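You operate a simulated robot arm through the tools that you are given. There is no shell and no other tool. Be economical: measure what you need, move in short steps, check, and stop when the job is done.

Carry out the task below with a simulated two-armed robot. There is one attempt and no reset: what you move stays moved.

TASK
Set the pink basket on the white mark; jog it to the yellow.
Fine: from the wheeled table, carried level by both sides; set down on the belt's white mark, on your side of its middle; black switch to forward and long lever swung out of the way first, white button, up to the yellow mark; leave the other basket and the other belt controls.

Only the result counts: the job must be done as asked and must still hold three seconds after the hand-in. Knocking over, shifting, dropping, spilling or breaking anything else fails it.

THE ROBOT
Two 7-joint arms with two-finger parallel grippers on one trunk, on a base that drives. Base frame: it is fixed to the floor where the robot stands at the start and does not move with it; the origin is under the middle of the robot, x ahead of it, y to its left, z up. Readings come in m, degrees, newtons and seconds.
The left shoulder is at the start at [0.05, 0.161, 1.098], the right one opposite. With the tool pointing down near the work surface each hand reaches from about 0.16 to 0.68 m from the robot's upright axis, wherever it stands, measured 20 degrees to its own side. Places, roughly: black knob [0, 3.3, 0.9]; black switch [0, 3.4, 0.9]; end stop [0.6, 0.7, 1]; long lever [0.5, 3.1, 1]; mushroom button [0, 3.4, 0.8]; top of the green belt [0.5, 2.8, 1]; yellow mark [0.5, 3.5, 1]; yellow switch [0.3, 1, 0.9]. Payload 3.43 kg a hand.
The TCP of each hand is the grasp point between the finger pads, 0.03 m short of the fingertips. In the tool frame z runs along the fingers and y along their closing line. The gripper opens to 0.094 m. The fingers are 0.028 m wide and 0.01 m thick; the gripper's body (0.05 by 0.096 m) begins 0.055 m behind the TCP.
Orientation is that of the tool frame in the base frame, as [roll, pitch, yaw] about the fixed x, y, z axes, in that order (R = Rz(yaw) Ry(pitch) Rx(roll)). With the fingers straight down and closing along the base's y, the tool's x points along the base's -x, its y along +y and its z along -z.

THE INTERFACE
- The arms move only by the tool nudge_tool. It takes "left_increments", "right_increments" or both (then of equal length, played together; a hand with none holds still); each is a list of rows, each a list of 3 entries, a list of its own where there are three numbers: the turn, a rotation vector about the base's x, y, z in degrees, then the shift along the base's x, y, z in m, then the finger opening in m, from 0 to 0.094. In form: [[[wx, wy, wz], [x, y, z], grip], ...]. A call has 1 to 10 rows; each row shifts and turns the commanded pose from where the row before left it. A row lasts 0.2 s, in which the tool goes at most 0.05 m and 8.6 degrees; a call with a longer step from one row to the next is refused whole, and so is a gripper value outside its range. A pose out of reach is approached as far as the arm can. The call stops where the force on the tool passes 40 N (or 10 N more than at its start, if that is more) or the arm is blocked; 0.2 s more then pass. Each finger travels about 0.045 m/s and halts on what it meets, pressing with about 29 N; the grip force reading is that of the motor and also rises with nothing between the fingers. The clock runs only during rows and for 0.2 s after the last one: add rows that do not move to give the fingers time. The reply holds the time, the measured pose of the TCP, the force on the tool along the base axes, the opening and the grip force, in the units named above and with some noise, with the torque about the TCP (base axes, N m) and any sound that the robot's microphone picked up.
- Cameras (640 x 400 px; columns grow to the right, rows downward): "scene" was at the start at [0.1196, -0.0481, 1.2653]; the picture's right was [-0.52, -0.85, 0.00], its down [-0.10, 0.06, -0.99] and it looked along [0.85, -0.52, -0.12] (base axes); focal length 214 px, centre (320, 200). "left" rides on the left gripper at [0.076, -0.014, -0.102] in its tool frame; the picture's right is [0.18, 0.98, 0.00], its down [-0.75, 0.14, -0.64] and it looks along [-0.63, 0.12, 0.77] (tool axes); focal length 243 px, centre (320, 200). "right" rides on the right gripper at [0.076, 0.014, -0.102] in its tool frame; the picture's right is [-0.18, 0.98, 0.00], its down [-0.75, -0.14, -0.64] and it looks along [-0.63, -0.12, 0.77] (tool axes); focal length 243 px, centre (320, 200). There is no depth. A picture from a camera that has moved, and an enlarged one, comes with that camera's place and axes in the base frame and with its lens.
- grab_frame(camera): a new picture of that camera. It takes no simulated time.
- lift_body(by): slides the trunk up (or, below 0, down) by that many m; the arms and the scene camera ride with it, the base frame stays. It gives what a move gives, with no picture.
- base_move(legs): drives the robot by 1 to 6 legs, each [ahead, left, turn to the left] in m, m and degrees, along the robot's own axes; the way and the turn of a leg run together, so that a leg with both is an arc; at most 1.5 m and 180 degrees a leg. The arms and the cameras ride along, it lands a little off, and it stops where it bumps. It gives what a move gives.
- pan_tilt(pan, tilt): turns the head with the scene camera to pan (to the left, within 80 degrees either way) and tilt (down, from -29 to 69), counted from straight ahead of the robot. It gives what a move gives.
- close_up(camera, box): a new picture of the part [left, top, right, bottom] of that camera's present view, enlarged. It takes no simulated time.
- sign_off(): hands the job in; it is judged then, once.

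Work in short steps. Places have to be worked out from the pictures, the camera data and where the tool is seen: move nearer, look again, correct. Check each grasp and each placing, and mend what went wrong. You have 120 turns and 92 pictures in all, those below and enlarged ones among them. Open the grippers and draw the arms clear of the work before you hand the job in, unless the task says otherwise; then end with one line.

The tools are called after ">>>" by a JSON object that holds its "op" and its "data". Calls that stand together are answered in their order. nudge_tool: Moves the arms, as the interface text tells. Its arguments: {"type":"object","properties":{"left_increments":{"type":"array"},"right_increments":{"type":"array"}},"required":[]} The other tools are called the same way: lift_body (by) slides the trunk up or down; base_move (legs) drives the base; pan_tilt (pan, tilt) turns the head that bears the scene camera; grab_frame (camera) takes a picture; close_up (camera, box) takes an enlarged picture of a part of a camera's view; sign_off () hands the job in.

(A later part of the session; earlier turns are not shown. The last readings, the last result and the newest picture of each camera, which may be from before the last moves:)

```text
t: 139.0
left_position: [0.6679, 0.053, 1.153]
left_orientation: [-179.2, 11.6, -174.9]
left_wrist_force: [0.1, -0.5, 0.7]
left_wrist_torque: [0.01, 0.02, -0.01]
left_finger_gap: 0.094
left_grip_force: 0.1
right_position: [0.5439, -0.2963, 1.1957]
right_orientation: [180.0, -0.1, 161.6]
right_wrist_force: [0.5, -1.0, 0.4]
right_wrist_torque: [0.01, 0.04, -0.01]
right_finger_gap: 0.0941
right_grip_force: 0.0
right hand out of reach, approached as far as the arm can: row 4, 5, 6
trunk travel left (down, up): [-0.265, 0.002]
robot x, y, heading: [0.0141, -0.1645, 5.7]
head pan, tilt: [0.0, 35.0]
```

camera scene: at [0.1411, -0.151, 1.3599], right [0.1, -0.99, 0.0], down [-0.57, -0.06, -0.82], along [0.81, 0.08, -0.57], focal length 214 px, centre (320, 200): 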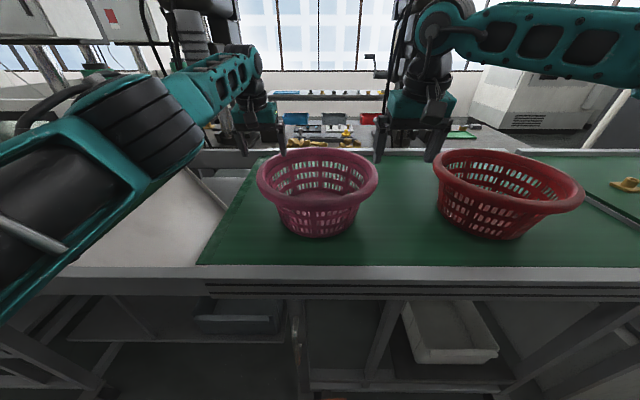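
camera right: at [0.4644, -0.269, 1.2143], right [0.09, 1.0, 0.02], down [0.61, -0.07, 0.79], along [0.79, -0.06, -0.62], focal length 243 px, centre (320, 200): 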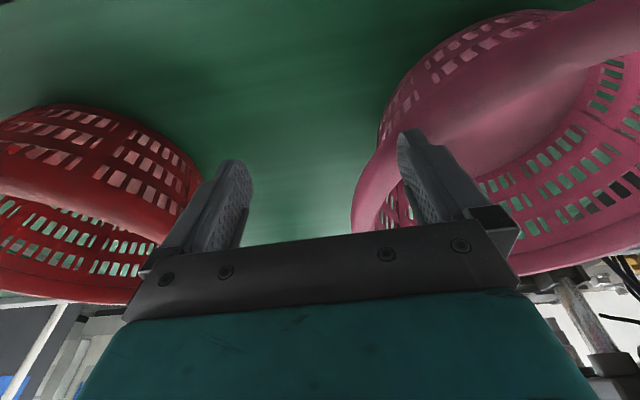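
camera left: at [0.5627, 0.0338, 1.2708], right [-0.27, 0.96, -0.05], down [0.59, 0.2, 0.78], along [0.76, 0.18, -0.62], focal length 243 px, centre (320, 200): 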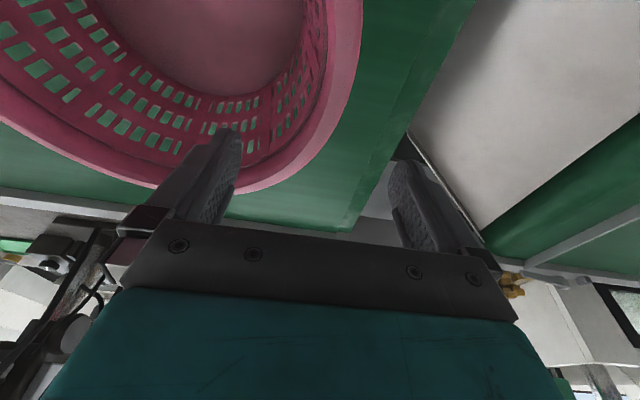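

Reach grows as the hand drops below the shoulder, so I'll change plan. I'll grip the rim on both sides a little toward me, bring the basket nearer, then regrip on its diameter. First I'll position both hands just above the rim at those points.

>>> {"op": "nudge_tool", "data": {"left_increments": [[[0, 4, 5], [-0.025, -0.003, 0], 0.094], [[0, 4, 5], [-0.025, -0.003, 0], 0.094], [[0, 4, 5], [-0.025, -0.003, 0], 0.094], [[0, 0, 0], [0, 0, 0], 0.094], [[0, 0, 0], [0, 0, 0], 0.094], [[0, 0, 0], [0, 0, 0], 0.094]], "right_increments": [[[0, 0, 0], [0, 0, -0.025], 0.094], [[0, 0, 0], [0, 0, -0.025], 0.094], [[0, 0, 0], [0.012, 0.02, 0], 0.094], [[0, 0, 0], [0.012, 0.02, 0], 0.094], [[0, 0, 0], [0.012, 0.02, 0], 0.094], [[0, 0, 0], [0.01, 0, 0], 0.094]]}}

>>> {"op": "grab_frame", "data": {"camera": "right"}}

>>> {"op": "grab_frame", "data": {"camera": "left"}}

```text
t: 140.4
left_position: [0.6243, 0.0421, 1.1647]
left_orientation: [178.2, 0.0, -160.1]
left_wrist_force: [0.4, -0.7, -0.3]
left_wrist_torque: [-0.01, 0.01, 0.03]
left_finger_gap: 0.0941
left_grip_force: 0.0
left hand out of reach, approached as far as the arm can: row 1, 2, 3
right_position: [0.5493, -0.2969, 1.1459]
right_orientation: [179.9, -0.1, 161.5]
right_wrist_force: [0.3, -0.8, 0.7]
right_wrist_torque: [0.04, 0.0, 0.04]
right_finger_gap: 0.094
right_grip_force: 0.0
right hand out of reach, approached as far as the arm can: row 3, 4, 5, 6
trunk travel left (down, up): [-0.265, 0.002]
robot x, y, heading: [0.0144, -0.1652, 5.5]
head pan, tilt: [0.0, 35.0]
```

```text
39 pictures are left
camera right: at [0.4809, -0.2595, 1.2492], right [0.48, 0.87, 0.0], down [0.67, -0.37, 0.64], along [0.56, -0.31, -0.77], focal length 243 px, centre (320, 200)
```

right: 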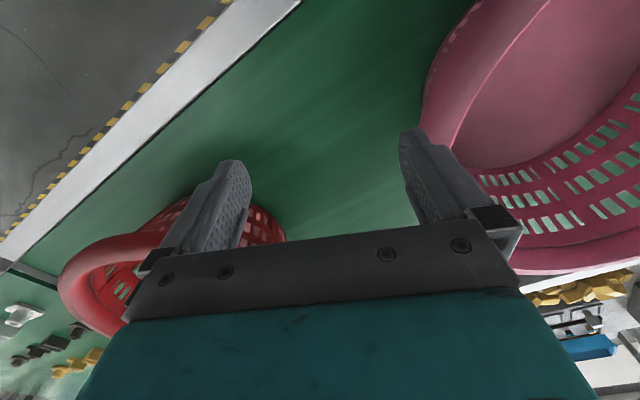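

```text
38 pictures are left
camera left: at [0.5591, 0.0003, 1.2651], right [-0.51, 0.86, 0.03], down [0.67, 0.37, 0.65], along [0.54, 0.35, -0.76], focal length 243 px, centre (320, 200)
```

left: 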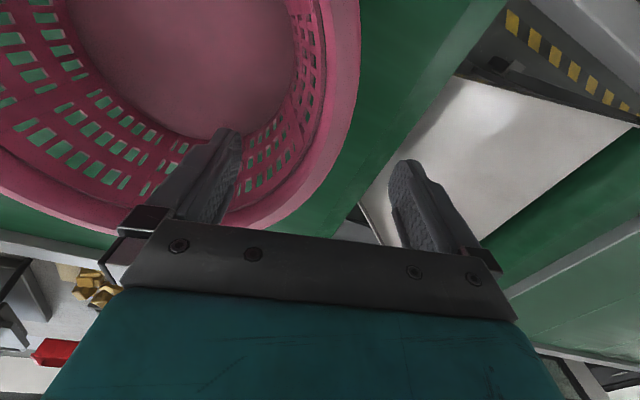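

The right hand refuses to move inward from here, so it needs another elbow posture. I'll draw it back near the body and inward, then approach from the centre outward.

>>> {"op": "nudge_tool", "data": {"right_increments": [[[0, 0, 5], [-0.04, 0, 0.02], 0.094], [[0, 0, 5], [-0.045, 0.01, 0], 0.094], [[0, 0, 5], [-0.045, 0.02, 0], 0.094], [[0, 0, 5], [-0.04, 0.03, 0], 0.094], [[0, 0, 4], [-0.02, 0.04, 0], 0.094], [[0, 0, 0], [0, 0.04, 0], 0.094], [[0, 0, 0], [0, 0.03, 0], 0.094], [[0, 0, 0], [0, 0, 0], 0.094]]}}

>>> {"op": "grab_frame", "data": {"camera": "scene"}}

```text
t: 142.2
left_position: [0.6249, 0.0413, 1.1639]
left_orientation: [178.2, 0.0, -160.2]
left_wrist_force: [-0.7, 0.0, 0.0]
left_wrist_torque: [-0.03, 0.02, 0.01]
left_finger_gap: 0.0942
left_grip_force: 0.1
right_position: [0.3589, -0.2143, 1.1693]
right_orientation: [179.8, -0.1, -175.7]
right_wrist_force: [0.6, -0.4, 0.7]
right_wrist_torque: [0.02, 0.05, 0.0]
right_finger_gap: 0.0941
right_grip_force: 0.1
right hand out of reach, approached as far as the arm can: row 5, 6, 7
trunk travel left (down, up): [-0.265, 0.002]
robot x, y, heading: [0.0129, -0.1631, 5.8]
head pan, tilt: [0.0, 35.0]
```

```text
37 pictures are left
camera scene: at [0.1409, -0.151, 1.3599], right [0.1, -0.99, 0.0], down [-0.57, -0.06, -0.82], along [0.82, 0.08, -0.57], focal length 214 px, centre (320, 200)
```

scene: 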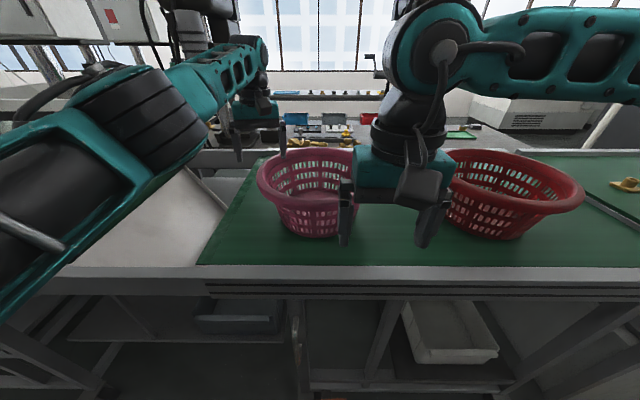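

The right arm is limited on the inward side, so I'll shift the base about 12 cm to the left. That puts the basket toward the right arm while the left arm reaches across easily. Both hands go up a little first.

>>> {"op": "nudge_tool", "data": {"left_increments": [[[0, 0, 0], [0, 0, 0.03], 0.094], [[0, 0, 0], [0, 0, 0], 0.094]], "right_increments": [[[0, 0, 0], [0, -0.02, 0.02], 0.094], [[0, 0, 0], [0, 0, 0], 0.094]]}}

>>> {"op": "base_move", "data": {"legs": [[0, 0.13, 0]]}}

```text
t: 142.8
left_position: [0.62, 0.0449, 1.191]
left_orientation: [178.3, -0.1, -159.9]
left_wrist_force: [0.1, 0.5, -0.6]
left_wrist_torque: [-0.02, 0.0, 0.0]
left_finger_gap: 0.0937
left_grip_force: 0.0
left hand out of reach, approached as far as the arm can: row 1
right_position: [0.3617, -0.2337, 1.1906]
right_orientation: [-179.9, -0.2, -174.4]
right_wrist_force: [0.2, -0.4, -0.8]
right_wrist_torque: [-0.02, 0.01, 0.03]
right_finger_gap: 0.0938
right_grip_force: 0.0
trunk travel left (down, up): [-0.265, 0.002]
robot x, y, heading: [0.0168, -0.1613, 5.7]
head pan, tilt: [0.0, 35.0]
```

```text
t: 144.5
left_position: [0.6056, 0.172, 1.1911]
left_orientation: [178.2, 0.2, -160.0]
left_wrist_force: [-0.2, 0.4, -0.3]
left_wrist_torque: [-0.01, 0.07, -0.01]
left_finger_gap: 0.0939
left_grip_force: 0.1
right_position: [0.3483, -0.1086, 1.1894]
right_orientation: [-179.9, -0.1, -174.3]
right_wrist_force: [0.8, 1.0, -0.4]
right_wrist_torque: [0.02, -0.02, -0.02]
right_finger_gap: 0.0943
right_grip_force: 0.0
trunk travel left (down, up): [-0.265, 0.002]
robot x, y, heading: [0.0, -0.0395, 5.8]
head pan, tilt: [0.0, 35.0]
```

I'll bring the left hand over the left side of the rim, while the right goes outward and then forward to the right side.

>>> {"op": "nudge_tool", "data": {"left_increments": [[[0, 0, -2], [0, -0.03, 0], 0.094], [[0, 0, -2], [0, -0.03, 0], 0.094], [[0, 0, -2], [0, -0.03, 0], 0.094], [[0, 0, 0], [0, -0.03, -0.01], 0.094], [[0, 0, 0], [0, 0, -0.01], 0.094], [[0, 0, 0], [0, 0, -0.01], 0.094], [[0, 0, 0], [0, 0, -0.01], 0.094], [[0, 0, 0], [0, 0, 0], 0.094], [[0, 0, 0], [0, 0, 0], 0.094], [[0, 0, 0], [0, 0, 0], 0.094]], "right_increments": [[[0, 0, -2], [0, -0.045, 0], 0.094], [[0, 0, -2], [0, -0.045, 0], 0.094], [[0, 0, -2], [0, -0.045, 0], 0.094], [[0, 0, -2], [0.043, -0.01, 0], 0.094], [[0, 0, 0], [0.045, -0.008, 0], 0.094], [[0, 0, 0], [0.045, 0, -0.01], 0.094], [[0, 0, 0], [0.045, 0, -0.01], 0.094], [[0, 0, 0], [0.045, 0, -0.01], 0.094], [[0, 0, 0], [0.045, 0, -0.01], 0.094], [[0, 0, 0], [0.02, 0, 0], 0.094]]}}

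>>> {"op": "grab_frame", "data": {"camera": "scene"}}

```text
t: 146.7
left_position: [0.592, 0.0572, 1.1477]
left_orientation: [178.2, 0.0, -166.0]
left_wrist_force: [0.4, 0.9, -0.1]
left_wrist_torque: [-0.03, 0.04, 0.03]
left_finger_gap: 0.0938
left_grip_force: 0.0
left hand out of reach, approached as far as the arm can: row 1, 3, 4
right_position: [0.6049, -0.2726, 1.1505]
right_orientation: [-179.9, -0.1, 177.6]
right_wrist_force: [0.1, -0.8, 1.0]
right_wrist_torque: [0.03, 0.01, 0.01]
right_finger_gap: 0.0941
right_grip_force: 0.0
right hand out of reach, approached as far as the arm can: row 9, 10
trunk travel left (down, up): [-0.265, 0.002]
robot x, y, heading: [0.0034, -0.0345, 5.7]
head pan, tilt: [0.0, 35.0]
```

```text
36 pictures are left
camera scene: at [0.1282, -0.0251, 1.3599], right [0.1, -0.99, 0.0], down [-0.57, -0.06, -0.82], along [0.82, 0.08, -0.57], focal length 214 px, centre (320, 200)
```

scene: 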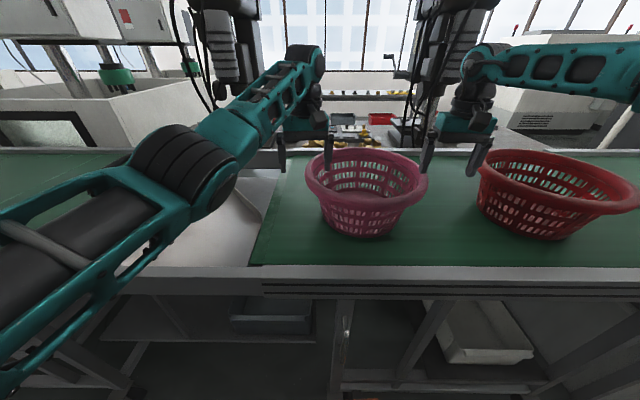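

Both hands are in good postures now. Fine tuning: left by (+0.012, −0.008), right by +0.032 in y, then a check in both hand cameras.

>>> {"op": "nudge_tool", "data": {"left_increments": [[[0, 0, 0], [0.006, -0.004, -0.005], 0.094], [[0, 0, 0], [0.006, -0.004, -0.005], 0.094], [[0, 0, 0], [0, 0, 0], 0.094]], "right_increments": [[[0, 0, 0], [0, 0.016, 0], 0.094], [[0, 0, 0], [0, 0.016, -0.01], 0.094], [[0, 0, 0], [0, 0, 0], 0.094]]}}

>>> {"op": "grab_frame", "data": {"camera": "left"}}

>>> {"op": "grab_frame", "data": {"camera": "right"}}

```text
t: 147.5
left_position: [0.5991, 0.0503, 1.1376]
left_orientation: [178.2, 0.1, -166.0]
left_wrist_force: [-0.7, 0.3, 0.0]
left_wrist_torque: [0.01, 0.01, 0.02]
left_finger_gap: 0.0942
left_grip_force: 0.0
left hand out of reach, approached as far as the arm can: row 2
right_position: [0.5913, -0.2447, 1.1388]
right_orientation: [-180.0, -0.1, 177.7]
right_wrist_force: [0.3, -0.4, -0.4]
right_wrist_torque: [-0.02, -0.01, -0.01]
right_finger_gap: 0.0939
right_grip_force: 0.0
right hand out of reach, approached as far as the arm can: row 1, 2
trunk travel left (down, up): [-0.265, 0.002]
robot x, y, heading: [-0.0005, -0.0387, 5.7]
head pan, tilt: [0.0, 35.0]
```

```text
35 pictures are left
camera left: at [0.5288, 0.0162, 1.2396], right [-0.42, 0.91, 0.03], down [0.7, 0.3, 0.65], along [0.58, 0.29, -0.76], focal length 243 px, centre (320, 200)
```

left: 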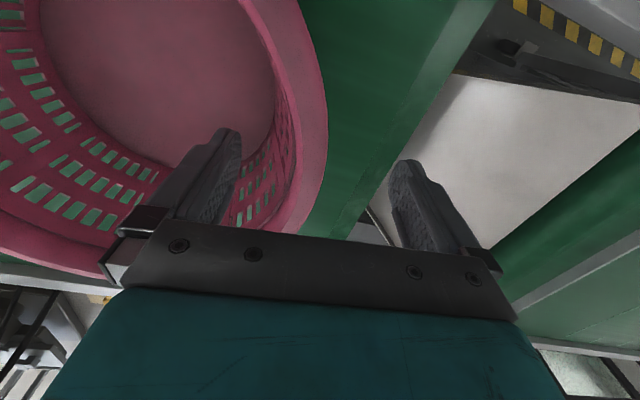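

```text
34 pictures are left
camera right: at [0.5163, -0.2276, 1.2412], right [0.22, 0.97, 0.0], down [0.75, -0.17, 0.64], along [0.62, -0.14, -0.77], focal length 243 px, centre (320, 200)
```

right: 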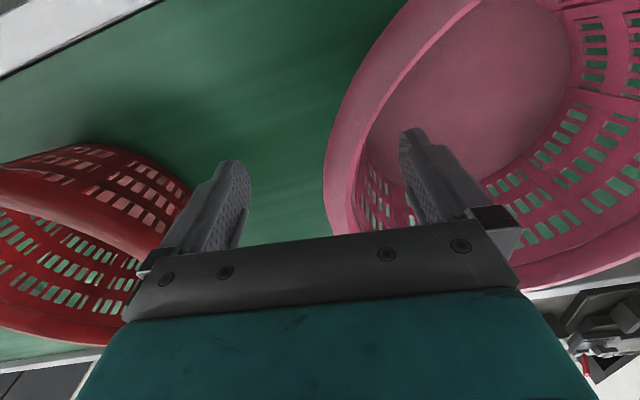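

The rim runs between the fingers of both hands. I'll descend together to TCP z≈1.085.

>>> {"op": "nudge_tool", "data": {"left_increments": [[[0, 0, 0], [0, 0, -0.018], 0.094], [[0, 0, 0], [0, 0, -0.018], 0.094], [[0, 0, 0], [0, 0, -0.018], 0.094], [[0, 0, 0], [0, 0, 0], 0.094]], "right_increments": [[[0, 0, 0], [0, 0, -0.018], 0.094], [[0, 0, 0], [0, 0, -0.018], 0.094], [[0, 0, 0], [0, 0, -0.018], 0.094], [[0, 0, 0], [0, 0, 0], 0.094]]}}

>>> {"op": "grab_frame", "data": {"camera": "left"}}

>>> {"op": "grab_frame", "data": {"camera": "right"}}

```text
t: 148.3
left_position: [0.5986, 0.0499, 1.0884]
left_orientation: [178.2, 0.0, -165.9]
left_wrist_force: [-0.2, 0.2, -0.2]
left_wrist_torque: [0.02, 0.02, -0.02]
left_finger_gap: 0.0939
left_grip_force: 0.0
right_position: [0.591, -0.2461, 1.0994]
right_orientation: [179.2, 1.0, 177.6]
right_wrist_force: [0.6, 1.5, 0.2]
right_wrist_torque: [-0.1, 0.0, 0.02]
right_finger_gap: 0.0939
right_grip_force: 0.0
trunk travel left (down, up): [-0.265, 0.002]
robot x, y, heading: [-0.0035, -0.0369, 5.8]
head pan, tilt: [0.0, 35.0]
stopped in row 3 (right hand): the force on the tool passed its limit at 50 N (the readings are from after the stop); the commanded pose is now the measured one
```

```text
33 pictures are left
camera left: at [0.5295, 0.0154, 1.1898], right [-0.42, 0.91, 0.03], down [0.7, 0.3, 0.65], along [0.58, 0.29, -0.76], focal length 243 px, centre (320, 200)
```

left: 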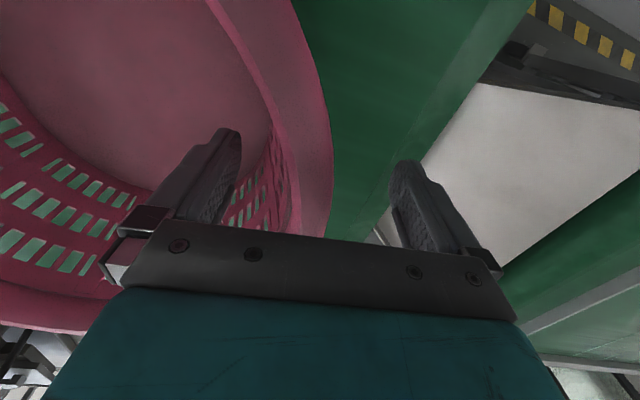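

```text
32 pictures are left
camera right: at [0.5143, -0.2299, 1.2011], right [0.23, 0.97, 0.02], down [0.73, -0.18, 0.65], along [0.64, -0.14, -0.76], focal length 243 px, centre (320, 200)
```

right: 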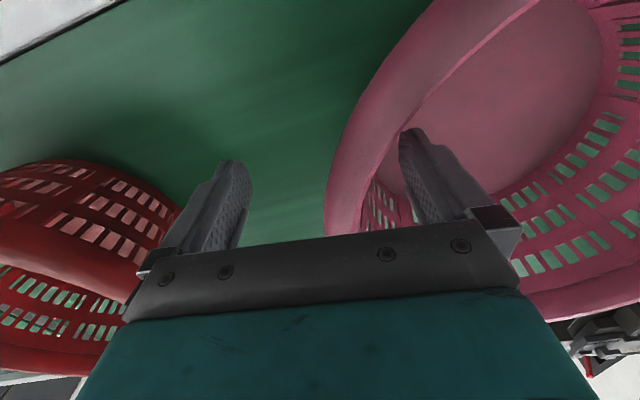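

The right inner finger came down on the lip; the hand needs to go about 2.5 cm further inward. The left is fine. I'll raise the right, shift it inward and look.

>>> {"op": "nudge_tool", "data": {"right_increments": [[[0, 0, 0], [0, 0, 0.03], 0.094], [[0, 0, 0], [0, 0.013, 0.005], 0.094], [[0, 0, 0], [0, 0.013, 0], 0.094], [[0, 0, 0], [0, 0, -0.01], 0.094]]}}

>>> {"op": "grab_frame", "data": {"camera": "right"}}

```text
t: 149.3
left_position: [0.5996, 0.0503, 1.0886]
left_orientation: [178.2, 0.0, -166.0]
left_wrist_force: [-0.4, -0.1, 0.2]
left_wrist_torque: [0.0, -0.02, 0.0]
left_finger_gap: 0.0939
left_grip_force: 0.0
right_position: [0.5851, -0.2248, 1.1239]
right_orientation: [179.3, 1.1, 177.6]
right_wrist_force: [0.7, 0.7, 0.5]
right_wrist_torque: [-0.02, 0.0, -0.02]
right_finger_gap: 0.094
right_grip_force: 0.2
right hand out of reach, approached as far as the arm can: row 3
trunk travel left (down, up): [-0.265, 0.002]
robot x, y, heading: [0.0006, -0.0384, 6.0]
head pan, tilt: [0.0, 35.0]
```

```text
31 pictures are left
camera right: at [0.507, -0.208, 1.2255], right [0.23, 0.97, 0.02], down [0.73, -0.18, 0.65], along [0.64, -0.14, -0.76], focal length 243 px, centre (320, 200)
```

right: 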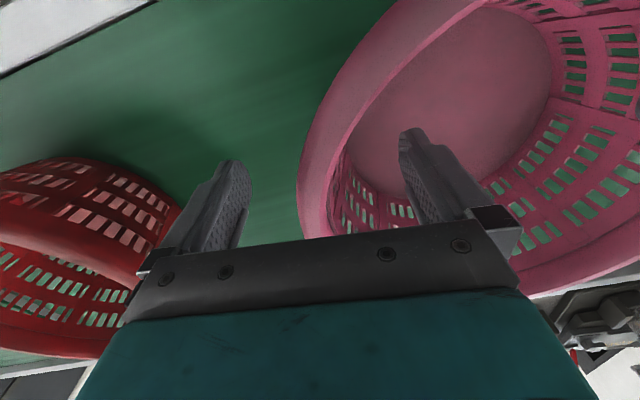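

The rim is now well between the right fingers. I'll descend to the left hand's height, then close both.

>>> {"op": "nudge_tool", "data": {"right_increments": [[[0, 0, 0], [0, 0, -0.015], 0.094], [[0, 0, 0], [0, 0, -0.015], 0.094], [[0, 0, 0], [0, 0, -0.006], 0.094], [[0, 0, 0], [0, 0, 0], 0.094], [[0, 0, 0], [0, 0, 0], 0.05], [[0, 0, 0], [0, 0, 0], 0.0], [[0, 0, 0], [0, 0, 0], 0.0], [[0, 0, 0], [0, 0, 0], 0.0], [[0, 0, 0], [0, 0, 0], 0.0]], "left_increments": [[[0, 0, 0], [0, 0, 0], 0.094], [[0, 0, 0], [0, 0, 0], 0.094], [[0, 0, 0], [0, 0, 0], 0.094], [[0, 0, 0], [0, 0, 0], 0.094], [[0, 0, 0], [0, 0, 0], 0.05], [[0, 0, 0], [0, 0, 0], 0.0], [[0, 0, 0], [0, 0, 0], 0.0], [[0, 0, 0], [0, 0, 0], 0.0], [[0, 0, 0], [0, 0, 0], 0.0]]}}

>>> {"op": "grab_frame", "data": {"camera": "scene"}}

```text
t: 151.3
left_position: [0.5993, 0.0465, 1.0884]
left_orientation: [178.7, 0.0, -166.2]
left_wrist_force: [-0.1, -24.1, 3.1]
left_wrist_torque: [-1.32, -0.25, 0.78]
left_finger_gap: 0.0372
left_grip_force: 28.6
right_position: [0.5809, -0.2246, 1.0891]
right_orientation: [178.8, 1.1, 177.7]
right_wrist_force: [3.3, 25.1, 0.5]
right_wrist_torque: [1.4, 0.24, -0.72]
right_finger_gap: 0.0441
right_grip_force: 28.8
right hand out of reach, approached as far as the arm can: row 2
trunk travel left (down, up): [-0.265, 0.002]
robot x, y, heading: [0.0002, -0.0389, 5.7]
head pan, tilt: [0.0, 35.0]
```

```text
30 pictures are left
camera scene: at [0.1285, -0.0253, 1.3599], right [0.1, -0.99, 0.0], down [-0.57, -0.06, -0.82], along [0.81, 0.08, -0.57], focal length 214 px, centre (320, 200)
```

scene: 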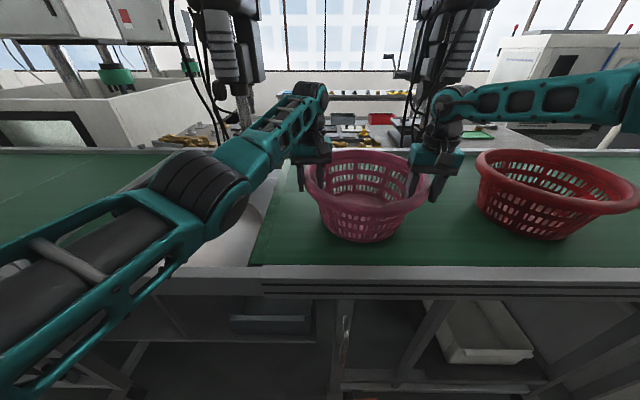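

Both rim grips are holding (gaps 0.037 and 0.044). I'll lift slightly while drawing back, easing the inward pull, then check that it's level.

>>> {"op": "nudge_tool", "data": {"left_increments": [[[0, 0, 0], [0, -0.003, 0.005], 0.0], [[0, 0, 0], [-0.005, -0.002, 0.01], 0.0], [[0, 0, 0], [-0.01, 0, 0.01], 0.0], [[0, 0, 0], [-0.015, 0, 0.01], 0.0], [[0, 0, 0], [0, 0, 0], 0.0]], "right_increments": [[[0, 0, 0], [0, 0.003, 0.005], 0.0], [[0, 0, 0], [-0.005, 0.002, 0.01], 0.0], [[0, 0, 0], [-0.01, 0, 0.01], 0.0], [[0, 0, 0], [-0.015, 0, 0.01], 0.0], [[0, 0, 0], [0, 0, 0], 0.0]]}}

>>> {"op": "grab_frame", "data": {"camera": "scene"}}

```text
t: 152.5
left_position: [0.5688, 0.0459, 1.1236]
left_orientation: [178.1, 0.1, -165.6]
left_wrist_force: [-0.3, 4.3, 0.8]
left_wrist_torque: [-1.68, 0.1, 0.83]
left_finger_gap: 0.0375
left_grip_force: 28.6
right_position: [0.5528, -0.2244, 1.1237]
right_orientation: [179.4, 1.0, 177.4]
right_wrist_force: [0.8, -3.8, -2.4]
right_wrist_torque: [1.14, 0.07, -1.05]
right_finger_gap: 0.044
right_grip_force: 29.7
trunk travel left (down, up): [-0.265, 0.002]
robot x, y, heading: [0.0006, -0.0393, 5.9]
head pan, tilt: [0.0, 35.0]
```

```text
29 pictures are left
camera scene: at [0.1291, -0.0258, 1.3597], right [0.1, -0.99, 0.0], down [-0.57, -0.06, -0.82], along [0.81, 0.08, -0.57], focal length 214 px, centre (320, 200)
```

scene: 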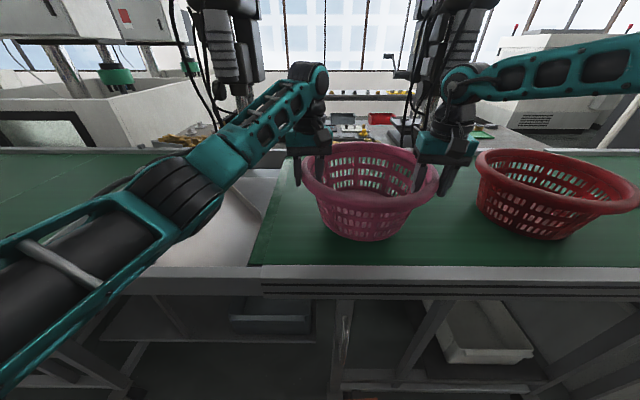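

It's lifted with almost no load. I'll zoom in to check it's level and clear of the table.

>>> {"op": "close_up", "data": {"camera": "scene", "box": [260, 120, 480, 258]}}

```text
2.90 times, centred on (370, 189) of scene
camera zoom: at [0.1291, -0.0258, 1.3597], right [0.1, -0.99, 0.0], down [-0.57, -0.06, -0.82], along [0.81, 0.08, -0.57], focal length 622 px, centre (175, 232)
```

zoom: 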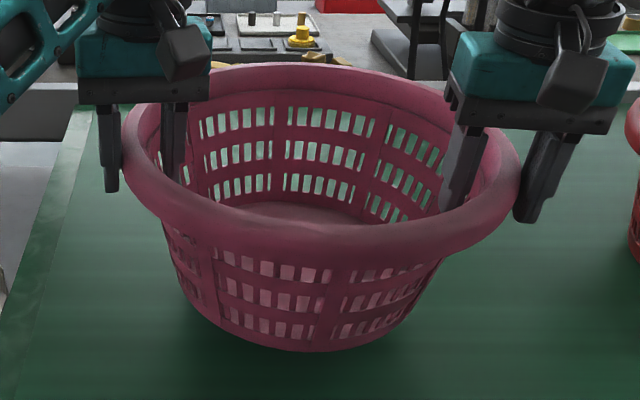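

The basket is level within a couple of degrees and clear. I'll raise it 7 cm more while drawing it in slightly, then back away from the table.

>>> {"op": "nudge_tool", "data": {"left_increments": [[[0, 0, 0], [-0.01, 0, 0.014], 0.0], [[0, 0, 0], [-0.01, 0, 0.014], 0.0], [[0, 0, 0], [-0.01, 0, 0.014], 0.0], [[0, 0, 0], [-0.01, 0, 0.014], 0.0], [[0, 0, 0], [-0.01, 0, 0.014], 0.0], [[0, 0, 0], [0, 0, 0], 0.0]], "right_increments": [[[0, 0, 0], [-0.01, 0, 0.014], 0.0], [[0, 0, 0], [-0.01, 0, 0.014], 0.0], [[0, 0, 0], [-0.01, 0, 0.014], 0.0], [[0, 0, 0], [-0.01, 0, 0.014], 0.0], [[0, 0, 0], [-0.01, 0, 0.014], 0.0], [[0, 0, 0], [0, 0, 0], 0.0]]}}

>>> {"op": "base_move", "data": {"legs": [[-0.36, 0, 0]]}}

>>> {"op": "grab_frame", "data": {"camera": "scene"}}

```text
t: 153.9
left_position: [0.5209, 0.0479, 1.1924]
left_orientation: [178.0, 0.0, -165.6]
left_wrist_force: [1.2, 25.4, -2.2]
left_wrist_torque: [-0.77, -0.44, 0.78]
left_finger_gap: 0.0374
left_grip_force: 28.9
right_position: [0.5021, -0.2228, 1.1968]
right_orientation: [179.5, 1.0, 177.4]
right_wrist_force: [-0.6, -25.3, 0.3]
right_wrist_torque: [1.2, 0.52, -0.99]
right_finger_gap: 0.0439
right_grip_force: 29.5
trunk travel left (down, up): [-0.265, 0.002]
robot x, y, heading: [-0.0019, -0.0386, 5.7]
head pan, tilt: [0.0, 35.0]
```

```text
t: 156.2
left_position: [0.1675, 0.0095, 1.1949]
left_orientation: [178.1, 0.1, -166.0]
left_wrist_force: [1.9, 28.8, 0.0]
left_wrist_torque: [-1.02, -0.04, 0.65]
left_finger_gap: 0.0372
left_grip_force: 28.9
right_position: [0.1483, -0.26, 1.1951]
right_orientation: [179.4, 1.0, 177.2]
right_wrist_force: [-0.7, -27.5, -2.2]
right_wrist_torque: [0.76, 0.11, -0.83]
right_finger_gap: 0.0442
right_grip_force: 28.8
trunk travel left (down, up): [-0.265, 0.002]
robot x, y, heading: [-0.3507, -0.0745, 5.3]
head pan, tilt: [0.0, 35.0]
```

```text
27 pictures are left
camera scene: at [-0.2243, -0.0611, 1.3599], right [0.1, -1.0, 0.0], down [-0.57, -0.05, -0.82], along [0.82, 0.08, -0.57], focal length 214 px, centre (320, 200)
```

scene: 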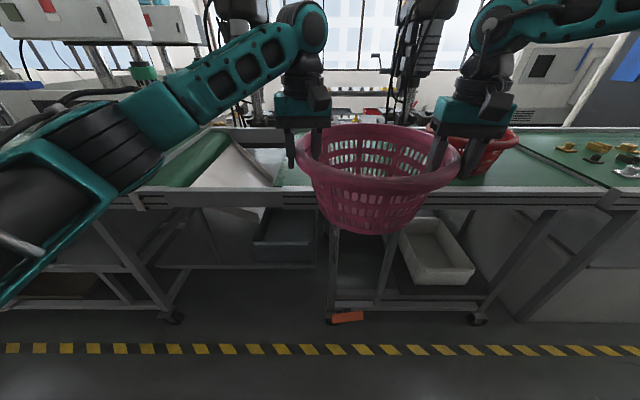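

The carry is stable. I'll relax the squeeze by 3 mm per hand and drive along the belt toward the white mark.

>>> {"op": "nudge_tool", "data": {"left_increments": [[[0, 0, 0], [0, 0.003, 0], 0.0], [[0, 0, 0], [0, 0, 0], 0.0]], "right_increments": [[[0, 0, 0], [0, -0.003, 0], 0.0], [[0, 0, 0], [0, 0, 0], 0.0]]}}

>>> {"op": "base_move", "data": {"legs": [[0, 1.5, 0], [0, 1.5, 0], [0, 1.1, 0]]}}

>>> {"op": "grab_frame", "data": {"camera": "scene"}}

```text
t: 156.8
left_position: [0.1692, 0.0096, 1.1952]
left_orientation: [178.4, 0.0, -166.2]
left_wrist_force: [-3.0, -21.2, -0.6]
left_wrist_torque: [-1.66, 0.07, 0.73]
left_finger_gap: 0.037
left_grip_force: 29.0
right_position: [0.1493, -0.2603, 1.1964]
right_orientation: [179.1, 1.2, 177.2]
right_wrist_force: [2.8, 20.5, -1.8]
right_wrist_torque: [1.55, 0.08, -1.18]
right_finger_gap: 0.044
right_grip_force: 28.9
trunk travel left (down, up): [-0.265, 0.002]
robot x, y, heading: [-0.351, -0.0745, 5.6]
head pan, tilt: [0.0, 35.0]
```

```text
t: 192.3
left_position: [-0.2823, 4.0594, 1.1936]
left_orientation: [178.3, 0.0, -166.3]
left_wrist_force: [-2.1, -21.6, -1.4]
left_wrist_torque: [-1.49, -0.03, 0.74]
left_finger_gap: 0.0344
left_grip_force: 29.2
right_position: [-0.3041, 3.7864, 1.1956]
right_orientation: [179.2, 1.0, 176.9]
right_wrist_force: [1.9, 22.2, -0.7]
right_wrist_torque: [1.48, 0.11, -1.0]
right_finger_gap: 0.0426
right_grip_force: 29.0
trunk travel left (down, up): [-0.265, 0.002]
robot x, y, heading: [-0.8043, 3.9779, 5.4]
head pan, tilt: [0.0, 35.0]
```

```text
26 pictures are left
camera scene: at [-0.6758, 3.9883, 1.3598], right [0.09, -1.0, 0.0], down [-0.57, -0.05, -0.82], along [0.82, 0.08, -0.57], focal length 214 px, centre (320, 200)
```

scene: 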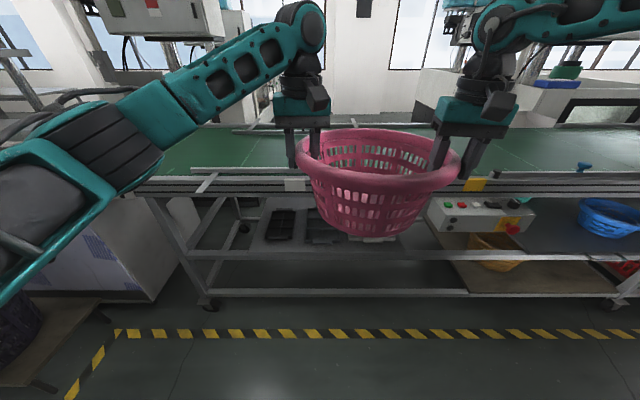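

White plaque at (0.042, 4.153), yellow at (0.10, 3.45). I want the basket centre about 0.22 m in from the rail face at the white mark, i.e. (0.26, 4.173). I'll move left 0.207 and ahead 0.40, then look.

>>> {"op": "base_move", "data": {"legs": [[0, 0.207, 0], [0.4, 0, 0]]}}

>>> {"op": "grab_frame", "data": {"camera": "scene"}}

```text
t: 196.8
left_position: [0.1037, 4.2946, 1.195]
left_orientation: [178.3, 0.0, -166.3]
left_wrist_force: [0.1, -0.1, -0.6]
left_wrist_torque: [-1.14, 0.0, 0.77]
left_finger_gap: 0.0339
left_grip_force: 28.5
right_position: [0.0812, 4.0231, 1.1939]
right_orientation: [179.2, 1.0, 176.9]
right_wrist_force: [1.3, 0.1, -1.6]
right_wrist_torque: [1.09, 0.11, -0.9]
right_finger_gap: 0.0428
right_grip_force: 29.7
trunk travel left (down, up): [-0.265, 0.002]
robot x, y, heading: [-0.4159, 4.2144, 5.0]
head pan, tilt: [0.0, 35.0]
```

```text
25 pictures are left
camera scene: at [-0.2898, 4.2248, 1.3598], right [0.09, -1.0, 0.0], down [-0.57, -0.05, -0.82], along [0.82, 0.07, -0.57], focal length 214 px, centre (320, 200)
```

scene: 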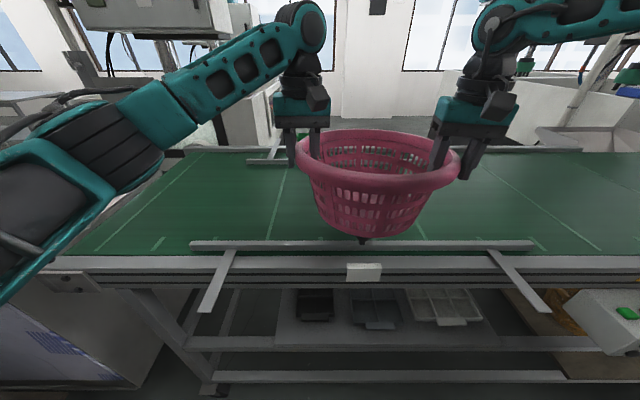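

The white mark is confirmed at y≈4.148, and the basket centre is at ≈(0.13, 4.15). I'll drive 7 cm ahead, then extend the arms 6 cm while lowering most of the way.

>>> {"op": "base_move", "data": {"legs": [[0.07, 0, 0]]}}

>>> {"op": "nudge_tool", "data": {"left_increments": [[[0, 0, 0], [0.01, 0.001, -0.01], 0.0], [[0, 0, 0], [0.01, 0.001, -0.012], 0.0], [[0, 0, 0], [0.01, 0.001, -0.012], 0.0], [[0, 0, 0], [0.01, 0.001, -0.012], 0.0], [[0, 0, 0], [0.01, 0.001, -0.012], 0.0], [[0, 0, 0], [0.01, 0.001, -0.012], 0.0], [[0, 0, 0], [0, 0, 0], 0.0]], "right_increments": [[[0, 0, 0], [0.01, 0.001, -0.01], 0.0], [[0, 0, 0], [0.01, 0.001, -0.012], 0.0], [[0, 0, 0], [0.01, 0.001, -0.012], 0.0], [[0, 0, 0], [0.01, 0.001, -0.012], 0.0], [[0, 0, 0], [0.01, 0.001, -0.012], 0.0], [[0, 0, 0], [0.01, 0.001, -0.012], 0.0], [[0, 0, 0], [0, 0, 0], 0.0]]}}

>>> {"op": "grab_frame", "data": {"camera": "scene"}}

```text
t: 197.9
left_position: [0.1743, 4.3018, 1.1937]
left_orientation: [178.3, 0.0, -166.3]
left_wrist_force: [-1.5, 0.1, -1.7]
left_wrist_torque: [-1.23, -0.04, 0.86]
left_finger_gap: 0.0338
left_grip_force: 29.1
right_position: [0.1523, 4.0292, 1.1944]
right_orientation: [179.2, 0.9, 176.8]
right_wrist_force: [1.4, 0.2, -0.9]
right_wrist_torque: [1.31, 0.17, -1.12]
right_finger_gap: 0.0424
right_grip_force: 29.1
trunk travel left (down, up): [-0.265, 0.002]
robot x, y, heading: [-0.3454, 4.2183, 5.6]
head pan, tilt: [0.0, 35.0]
```

```text
t: 199.5
left_position: [0.2337, 4.3087, 1.1245]
left_orientation: [178.3, 0.0, -166.2]
left_wrist_force: [0.8, -4.2, -1.5]
left_wrist_torque: [-1.04, -0.25, 0.89]
left_finger_gap: 0.034
left_grip_force: 29.2
right_position: [0.2134, 4.0357, 1.1249]
right_orientation: [179.1, 1.0, 176.9]
right_wrist_force: [0.1, 3.9, 0.1]
right_wrist_torque: [1.31, 0.38, -0.8]
right_finger_gap: 0.0428
right_grip_force: 28.4
trunk travel left (down, up): [-0.265, 0.002]
robot x, y, heading: [-0.3443, 4.2209, 5.1]
head pan, tilt: [0.0, 35.0]
```

```text
24 pictures are left
camera scene: at [-0.22, 4.2315, 1.3599], right [0.09, -1.0, 0.0], down [-0.57, -0.05, -0.82], along [0.82, 0.07, -0.57], focal length 214 px, centre (320, 200)
```

scene: 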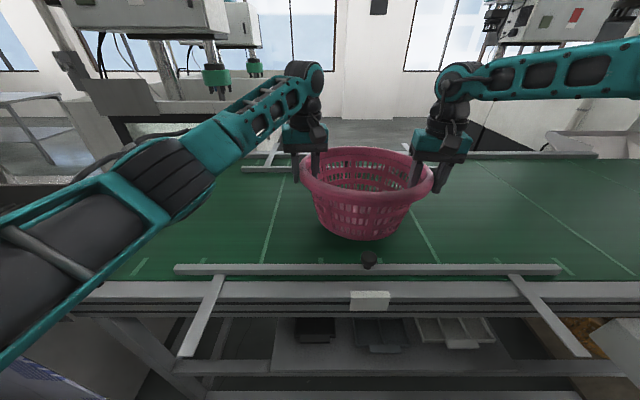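

The basket is above the white mark, centred at ≈(0.26, 4.16). I'll lower it slowly to contact, expected at TCP z≈1.089.

>>> {"op": "nudge_tool", "data": {"left_increments": [[[0, 0, 0], [0, 0.0, -0.01], 0.0], [[0, 0, 0], [0, 0.0, -0.01], 0.0], [[0, 0, 0], [0, 0.0, -0.006], 0.0], [[0, 0, 0], [0, 0.0, -0.004], 0.0], [[0, 0, 0], [0, 0.0, -0.003], 0.0], [[0, 0, 0], [0, 0.0, 0], 0.0]], "right_increments": [[[0, 0, 0], [0, 0.0, -0.01], 0.0], [[0, 0, 0], [0, 0.0, -0.01], 0.0], [[0, 0, 0], [0, 0.0, -0.006], 0.0], [[0, 0, 0], [0, 0.0, -0.004], 0.0], [[0, 0, 0], [0, 0.0, -0.003], 0.0], [[0, 0, 0], [0, 0.0, 0], 0.0]]}}

>>> {"op": "close_up", "data": {"camera": "scene", "box": [260, 130, 480, 268]}}

```text
t: 200.9
left_position: [0.2291, 4.3091, 1.0972]
left_orientation: [178.3, 0.2, -166.3]
left_wrist_force: [-15.1, 7.7, 17.0]
left_wrist_torque: [-0.76, -0.78, 0.43]
left_finger_gap: 0.0344
left_grip_force: 28.9
right_position: [0.2072, 4.0357, 1.0972]
right_orientation: [179.0, 1.4, 176.7]
right_wrist_force: [-10.1, -5.5, 17.1]
right_wrist_torque: [0.61, -0.98, -1.33]
right_finger_gap: 0.0428
right_grip_force: 29.0
trunk travel left (down, up): [-0.265, 0.002]
robot x, y, heading: [-0.3459, 4.2205, 5.2]
head pan, tilt: [0.0, 35.0]
```

```text
2.90 times, centred on (370, 199) of scene
camera zoom: at [-0.2272, 4.232, 1.3609], right [0.09, -1.0, 0.0], down [-0.57, -0.05, -0.82], along [0.82, 0.07, -0.57], focal length 622 px, centre (175, 203)
```

zoom: 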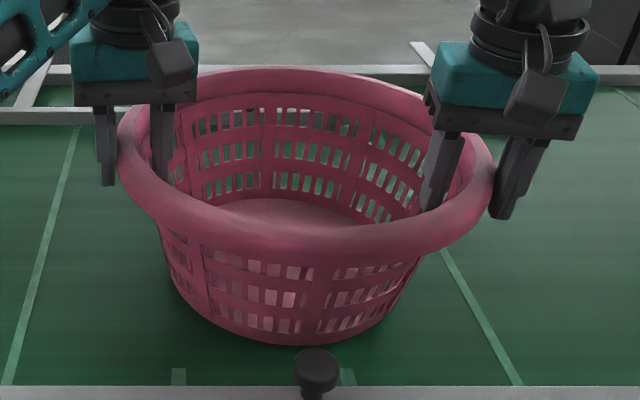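

It's on the belt with 17 N up on each hand. I'll ease the pressure, open both grippers, then lift straight up.

>>> {"op": "nudge_tool", "data": {"left_increments": [[[0, 0, 0], [0, 0.0, 0.004], 0.0], [[0, 0, 0], [0, 0.0, 0], 0.05], [[0, 0, 0], [0, 0.0, 0], 0.08], [[0, 0, 0], [0, 0.0, 0], 0.094], [[0, 0, 0], [0, 0.0, 0], 0.094], [[0, 0, 0], [0, 0, 0], 0.094], [[0, 0, 0], [0, 0, 0.01], 0.094], [[0, 0, 0], [0, 0, 0.02], 0.094], [[0, 0, 0], [0, 0, 0.03], 0.094], [[0, 0, 0], [0, 0, 0.03], 0.094]], "right_increments": [[[0, 0, 0], [0, 0.0, 0.004], 0.0], [[0, 0, 0], [0, 0.0, 0], 0.05], [[0, 0, 0], [0, 0.0, 0], 0.08], [[0, 0, 0], [0, 0.0, 0], 0.094], [[0, 0, 0], [0, 0.0, 0], 0.094], [[0, 0, 0], [0, 0, 0], 0.094], [[0, 0, 0], [0, 0, 0.01], 0.094], [[0, 0, 0], [0, 0, 0.02], 0.094], [[0, 0, 0], [0, 0, 0.03], 0.094], [[0, 0, 0], [0, 0, 0.03], 0.094]]}}

>>> {"op": "grab_frame", "data": {"camera": "scene"}}

```text
t: 203.1
left_position: [0.2344, 4.3068, 1.1849]
left_orientation: [178.4, -0.1, -166.3]
left_wrist_force: [-0.1, -0.2, 0.5]
left_wrist_torque: [-0.02, 0.02, -0.02]
left_finger_gap: 0.0941
left_grip_force: 0.1
right_position: [0.2099, 4.032, 1.188]
right_orientation: [179.1, 0.9, 176.8]
right_wrist_force: [-0.2, 0.6, -1.0]
right_wrist_torque: [-0.01, -0.03, 0.0]
right_finger_gap: 0.0942
right_grip_force: 0.1
trunk travel left (down, up): [-0.265, 0.002]
robot x, y, heading: [-0.3473, 4.2155, 5.4]
head pan, tilt: [0.0, 35.0]
```

```text
22 pictures are left
camera scene: at [-0.2205, 4.231, 1.3599], right [0.09, -1.0, 0.0], down [-0.57, -0.05, -0.82], along [0.82, 0.08, -0.57], focal length 214 px, centre (320, 200)
```

scene: 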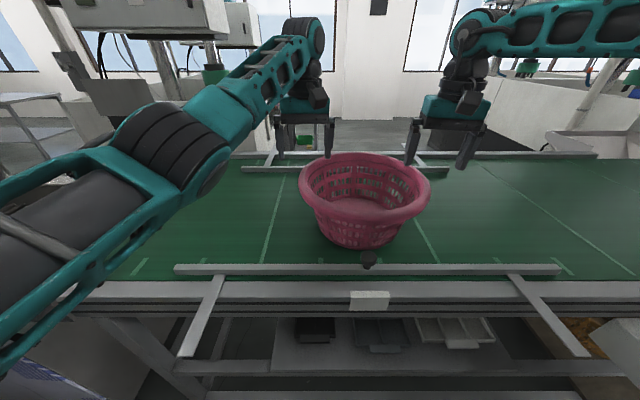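

The basket stands on the belt, centred at about (0.26, 4.167) and on my side of the middle. I'll draw both hands back and up, then go to the panel, planning to press with the right hand so the view stays clear.

>>> {"op": "nudge_tool", "data": {"left_increments": [[[0, 0, 0], [0, 0.0, 0.03], 0.094], [[0, 0, 0], [-0.04, 0.0, 0.02], 0.094], [[0, 0, 0], [-0.045, 0.01, 0], 0.094], [[0, 0, 0], [-0.045, 0.01, 0], 0.094], [[0, 0, 0], [-0.045, 0.01, 0], 0.094], [[0, 0, 0], [0, 0, 0], 0.094]], "right_increments": [[[0, 0, 0], [0, 0.0, 0.03], 0.094], [[0, 0, 0], [-0.04, 0.0, 0.02], 0.094], [[0, 0, 0], [-0.045, -0.01, 0], 0.05], [[0, 0, 0], [-0.045, -0.01, 0], 0.0], [[0, 0, 0], [-0.045, -0.01, 0], 0.0], [[0, 0, 0], [0, 0, 0], 0.0]]}}

>>> {"op": "base_move", "data": {"legs": [[-0.12, 0, 0], [0, -0.6, 0]]}}

>>> {"op": "grab_frame", "data": {"camera": "scene"}}

```text
t: 204.5
left_position: [0.2338, 4.3073, 1.2149]
left_orientation: [178.3, 0.0, -166.3]
left_wrist_force: [0.3, 0.4, -0.2]
left_wrist_torque: [0.0, 0.01, 0.0]
left_finger_gap: 0.0943
left_grip_force: 0.0
left hand out of reach, approached as far as the arm can: row 2, 3, 4, 5
right_position: [0.0367, 4.0061, 1.2366]
right_orientation: [179.1, 1.0, 176.9]
right_wrist_force: [0.9, -0.1, -0.3]
right_wrist_torque: [-0.01, 0.05, -0.02]
right_finger_gap: 0.0066
right_grip_force: 0.0
trunk travel left (down, up): [-0.265, 0.002]
robot x, y, heading: [-0.3485, 4.2208, 5.5]
head pan, tilt: [0.0, 35.0]
```

```text
t: 211.0
left_position: [0.1665, 3.6995, 1.2156]
left_orientation: [178.2, 0.0, -166.9]
left_wrist_force: [0.1, 0.7, 0.0]
left_wrist_torque: [0.0, -0.05, 0.0]
left_finger_gap: 0.0938
left_grip_force: 0.0
right_position: [-0.0326, 3.3974, 1.2376]
right_orientation: [179.1, 0.9, 176.4]
right_wrist_force: [0.2, 0.1, 0.9]
right_wrist_torque: [-0.01, -0.01, 0.0]
right_finger_gap: 0.0002
right_grip_force: 29.5
trunk travel left (down, up): [-0.265, 0.002]
robot x, y, heading: [-0.4161, 3.6142, 4.7]
head pan, tilt: [0.0, 35.0]
```

```text
21 pictures are left
camera scene: at [-0.2876, 3.6258, 1.3599], right [0.08, -1.0, 0.0], down [-0.57, -0.05, -0.82], along [0.82, 0.07, -0.57], focal length 214 px, centre (320, 200)
```

scene: 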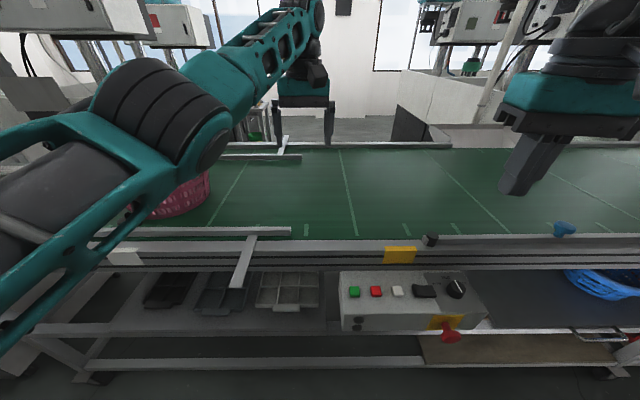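

The left hand hadn't retracted (posture limit) and passed above the rim with about 7 cm clearance. The basket looks undisturbed. I'll try to move the left arm out and back, and check the basket.

>>> {"op": "nudge_tool", "data": {"left_increments": [[[0, 0, 5], [-0.03, 0.02, -0.01], 0.094], [[0, 0, 5], [-0.03, 0.02, 0], 0.094], [[0, 0, 0], [-0.04, 0.02, 0], 0.094], [[0, 0, 0], [-0.04, 0.02, 0], 0.094], [[0, 0, 0], [-0.04, 0.02, 0], 0.094], [[0, 0, 0], [0, 0, 0.03], 0.094], [[0, 0, 0], [0, 0, 0.03], 0.094]]}}

>>> {"op": "grab_frame", "data": {"camera": "scene"}}

```text
t: 212.6
left_position: [-0.0147, 3.8, 1.2647]
left_orientation: [178.4, 0.0, -156.6]
left_wrist_force: [-1.2, 0.4, 0.4]
left_wrist_torque: [-0.03, 0.0, -0.01]
left_finger_gap: 0.094
left_grip_force: 0.1
left hand out of reach, approached as far as the arm can: row 1
right_position: [-0.0343, 3.399, 1.2383]
right_orientation: [179.1, 1.0, 176.3]
right_wrist_force: [-0.3, 0.0, 0.0]
right_wrist_torque: [-0.03, -0.02, -0.01]
right_finger_gap: 0.0
right_grip_force: 28.8
trunk travel left (down, up): [-0.265, 0.002]
robot x, y, heading: [-0.4223, 3.6159, 4.7]
head pan, tilt: [0.0, 35.0]
```

```text
20 pictures are left
camera scene: at [-0.2882, 3.6261, 1.3599], right [0.08, -1.0, 0.0], down [-0.57, -0.05, -0.82], along [0.82, 0.07, -0.57], focal length 214 px, centre (320, 200)
```

scene: 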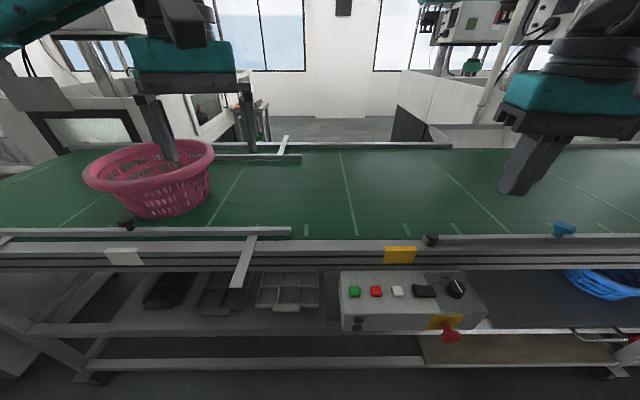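

The left arm is clear and the view is open. I'll bring the right hand's closed fingers over the white button at (0.022, 3.463).

>>> {"op": "nudge_tool", "data": {"right_increments": [[[0, 0, 0], [0.027, 0.032, 0], 0.0], [[0, 0, 0], [0.028, 0.032, 0], 0.0], [[0, 0, 0], [0, 0, -0.045], 0.0], [[0, 0, 0], [0, 0, -0.045], 0.0], [[0, 0, 0], [0, 0, -0.045], 0.0], [[0, 0, 0], [0, 0, -0.045], 0.0], [[0, 0, 0], [0, 0, -0.045], 0.0], [[0, 0, 0], [0, 0, -0.045], 0.0], [[0, 0, 0], [0, 0, -0.02], 0.0], [[0, 0, 0], [0, 0, 0], 0.0]]}}

>>> {"op": "grab_frame", "data": {"camera": "right"}}

```text
t: 214.8
left_position: [-0.0143, 3.7997, 1.2646]
left_orientation: [178.3, 0.1, -156.9]
left_wrist_force: [0.1, 0.4, 0.2]
left_wrist_torque: [-0.04, -0.02, 0.01]
left_finger_gap: 0.0939
left_grip_force: 0.1
right_position: [0.0197, 3.4613, 0.9467]
right_orientation: [179.1, 1.1, 176.4]
right_wrist_force: [-0.4, 0.0, -0.3]
right_wrist_torque: [0.01, 0.04, 0.04]
right_finger_gap: 0.0001
right_grip_force: 28.9
right hand out of reach, approached as far as the arm can: row 9
trunk travel left (down, up): [-0.265, 0.002]
robot x, y, heading: [-0.4145, 3.6164, 4.6]
head pan, tilt: [0.0, 35.0]
```

```text
19 pictures are left
camera right: at [-0.0584, 3.4787, 1.0485], right [0.25, 0.97, 0.02], down [0.73, -0.2, 0.65], along [0.64, -0.15, -0.76], focal length 243 px, centre (320, 200)
```

right: 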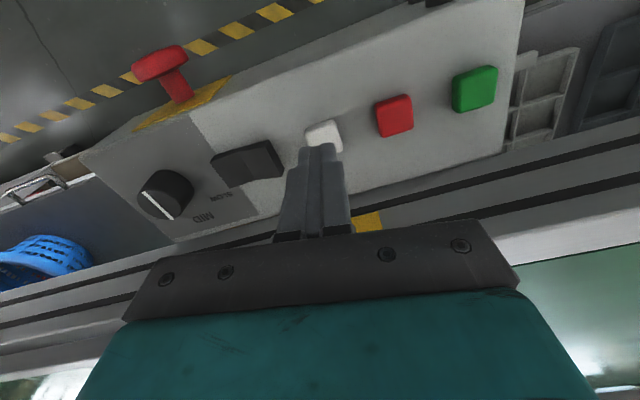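

The fingers are centred on the button but at the low end of reach. I'll raise the hand 10 cm and lower the trunk 10 cm.

>>> {"op": "nudge_tool", "data": {"right_increments": [[[0, 0, 0], [0, 0, 0.04], 0.0], [[0, 0, 0], [0, 0, 0.04], 0.0], [[0, 0, 0], [0, 0, 0.02], 0.0], [[0, 0, 0], [0, 0, 0], 0.0]]}}

>>> {"op": "lift_body", "data": {"by": -0.1}}

>>> {"op": "grab_frame", "data": {"camera": "scene"}}

```text
t: 215.8
left_position: [-0.0127, 3.7989, 1.2652]
left_orientation: [178.3, 0.0, -156.8]
left_wrist_force: [-0.2, -1.0, -0.4]
left_wrist_torque: [0.02, -0.02, -0.04]
left_finger_gap: 0.0941
left_grip_force: 0.0
right_position: [0.0216, 3.4617, 1.0486]
right_orientation: [179.2, 1.0, 176.4]
right_wrist_force: [0.5, 0.4, 0.5]
right_wrist_torque: [-0.03, 0.04, -0.03]
right_finger_gap: 0.0002
right_grip_force: 29.5
trunk travel left (down, up): [-0.265, 0.002]
robot x, y, heading: [-0.4129, 3.6131, 4.4]
head pan, tilt: [0.0, 35.0]
```

```text
t: 217.1
left_position: [-0.0134, 3.7999, 1.1659]
left_orientation: [178.3, 0.0, -156.7]
left_wrist_force: [0.2, 0.4, 0.5]
left_wrist_torque: [0.03, -0.02, 0.02]
left_finger_gap: 0.094
left_grip_force: 0.0
right_position: [0.0213, 3.4624, 0.9476]
right_orientation: [179.1, 1.0, 176.4]
right_wrist_force: [-1.5, -0.1, -0.7]
right_wrist_torque: [0.0, 0.01, -0.02]
right_finger_gap: 0.0
right_grip_force: 29.2
trunk travel left (down, up): [-0.165, 0.102]
robot x, y, heading: [-0.4191, 3.6146, 5.0]
head pan, tilt: [0.0, 35.0]
```

```text
18 pictures are left
camera scene: at [-0.2878, 3.6259, 1.2599], right [0.08, -1.0, 0.0], down [-0.57, -0.05, -0.82], along [0.82, 0.07, -0.57], focal length 214 px, centre (320, 200)
```

scene: 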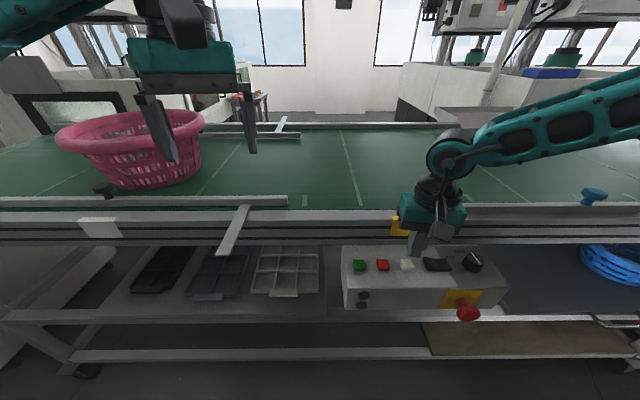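

Everything is clear. I'll press the white button and hold it for about 1.5 s; the clock stops between calls, so I can check the progress.

>>> {"op": "nudge_tool", "data": {"right_increments": [[[0, 0, 0], [0, 0, -0.022], 0.0], [[0, 0, 0], [0, 0, -0.01], 0.0], [[0, 0, 0], [0, 0, -0.005], 0.0], [[0, 0, 0], [0, 0, 0], 0.0], [[0, 0, 0], [0, 0, 0], 0.0], [[0, 0, 0], [0, 0, 0], 0.0], [[0, 0, 0], [0, 0, 0], 0.0], [[0, 0, 0], [0, 0, 0], 0.0]]}}

>>> {"op": "grab_frame", "data": {"camera": "scene"}}

```text
t: 218.9
left_position: [-0.0133, 3.8001, 1.1663]
left_orientation: [178.4, 0.0, -156.9]
left_wrist_force: [-0.3, 0.1, -0.2]
left_wrist_torque: [0.0, 0.0, 0.01]
left_finger_gap: 0.0941
left_grip_force: 0.0
right_position: [0.0211, 3.4618, 0.9125]
right_orientation: [179.1, 1.1, 176.5]
right_wrist_force: [3.4, 1.1, 10.5]
right_wrist_torque: [-0.01, -0.07, 0.01]
right_finger_gap: 0.0
right_grip_force: 28.8
trunk travel left (down, up): [-0.165, 0.102]
robot x, y, heading: [-0.419, 3.62, 4.7]
head pan, tilt: [0.0, 35.0]
heard: click
```

```text
17 pictures are left
camera scene: at [-0.2879, 3.6263, 1.26], right [0.08, -1.0, 0.0], down [-0.57, -0.05, -0.82], along [0.82, 0.07, -0.57], focal length 214 px, centre (320, 200)
```

scene: 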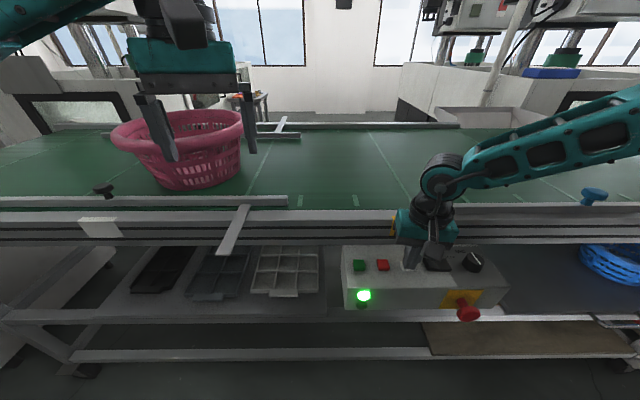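

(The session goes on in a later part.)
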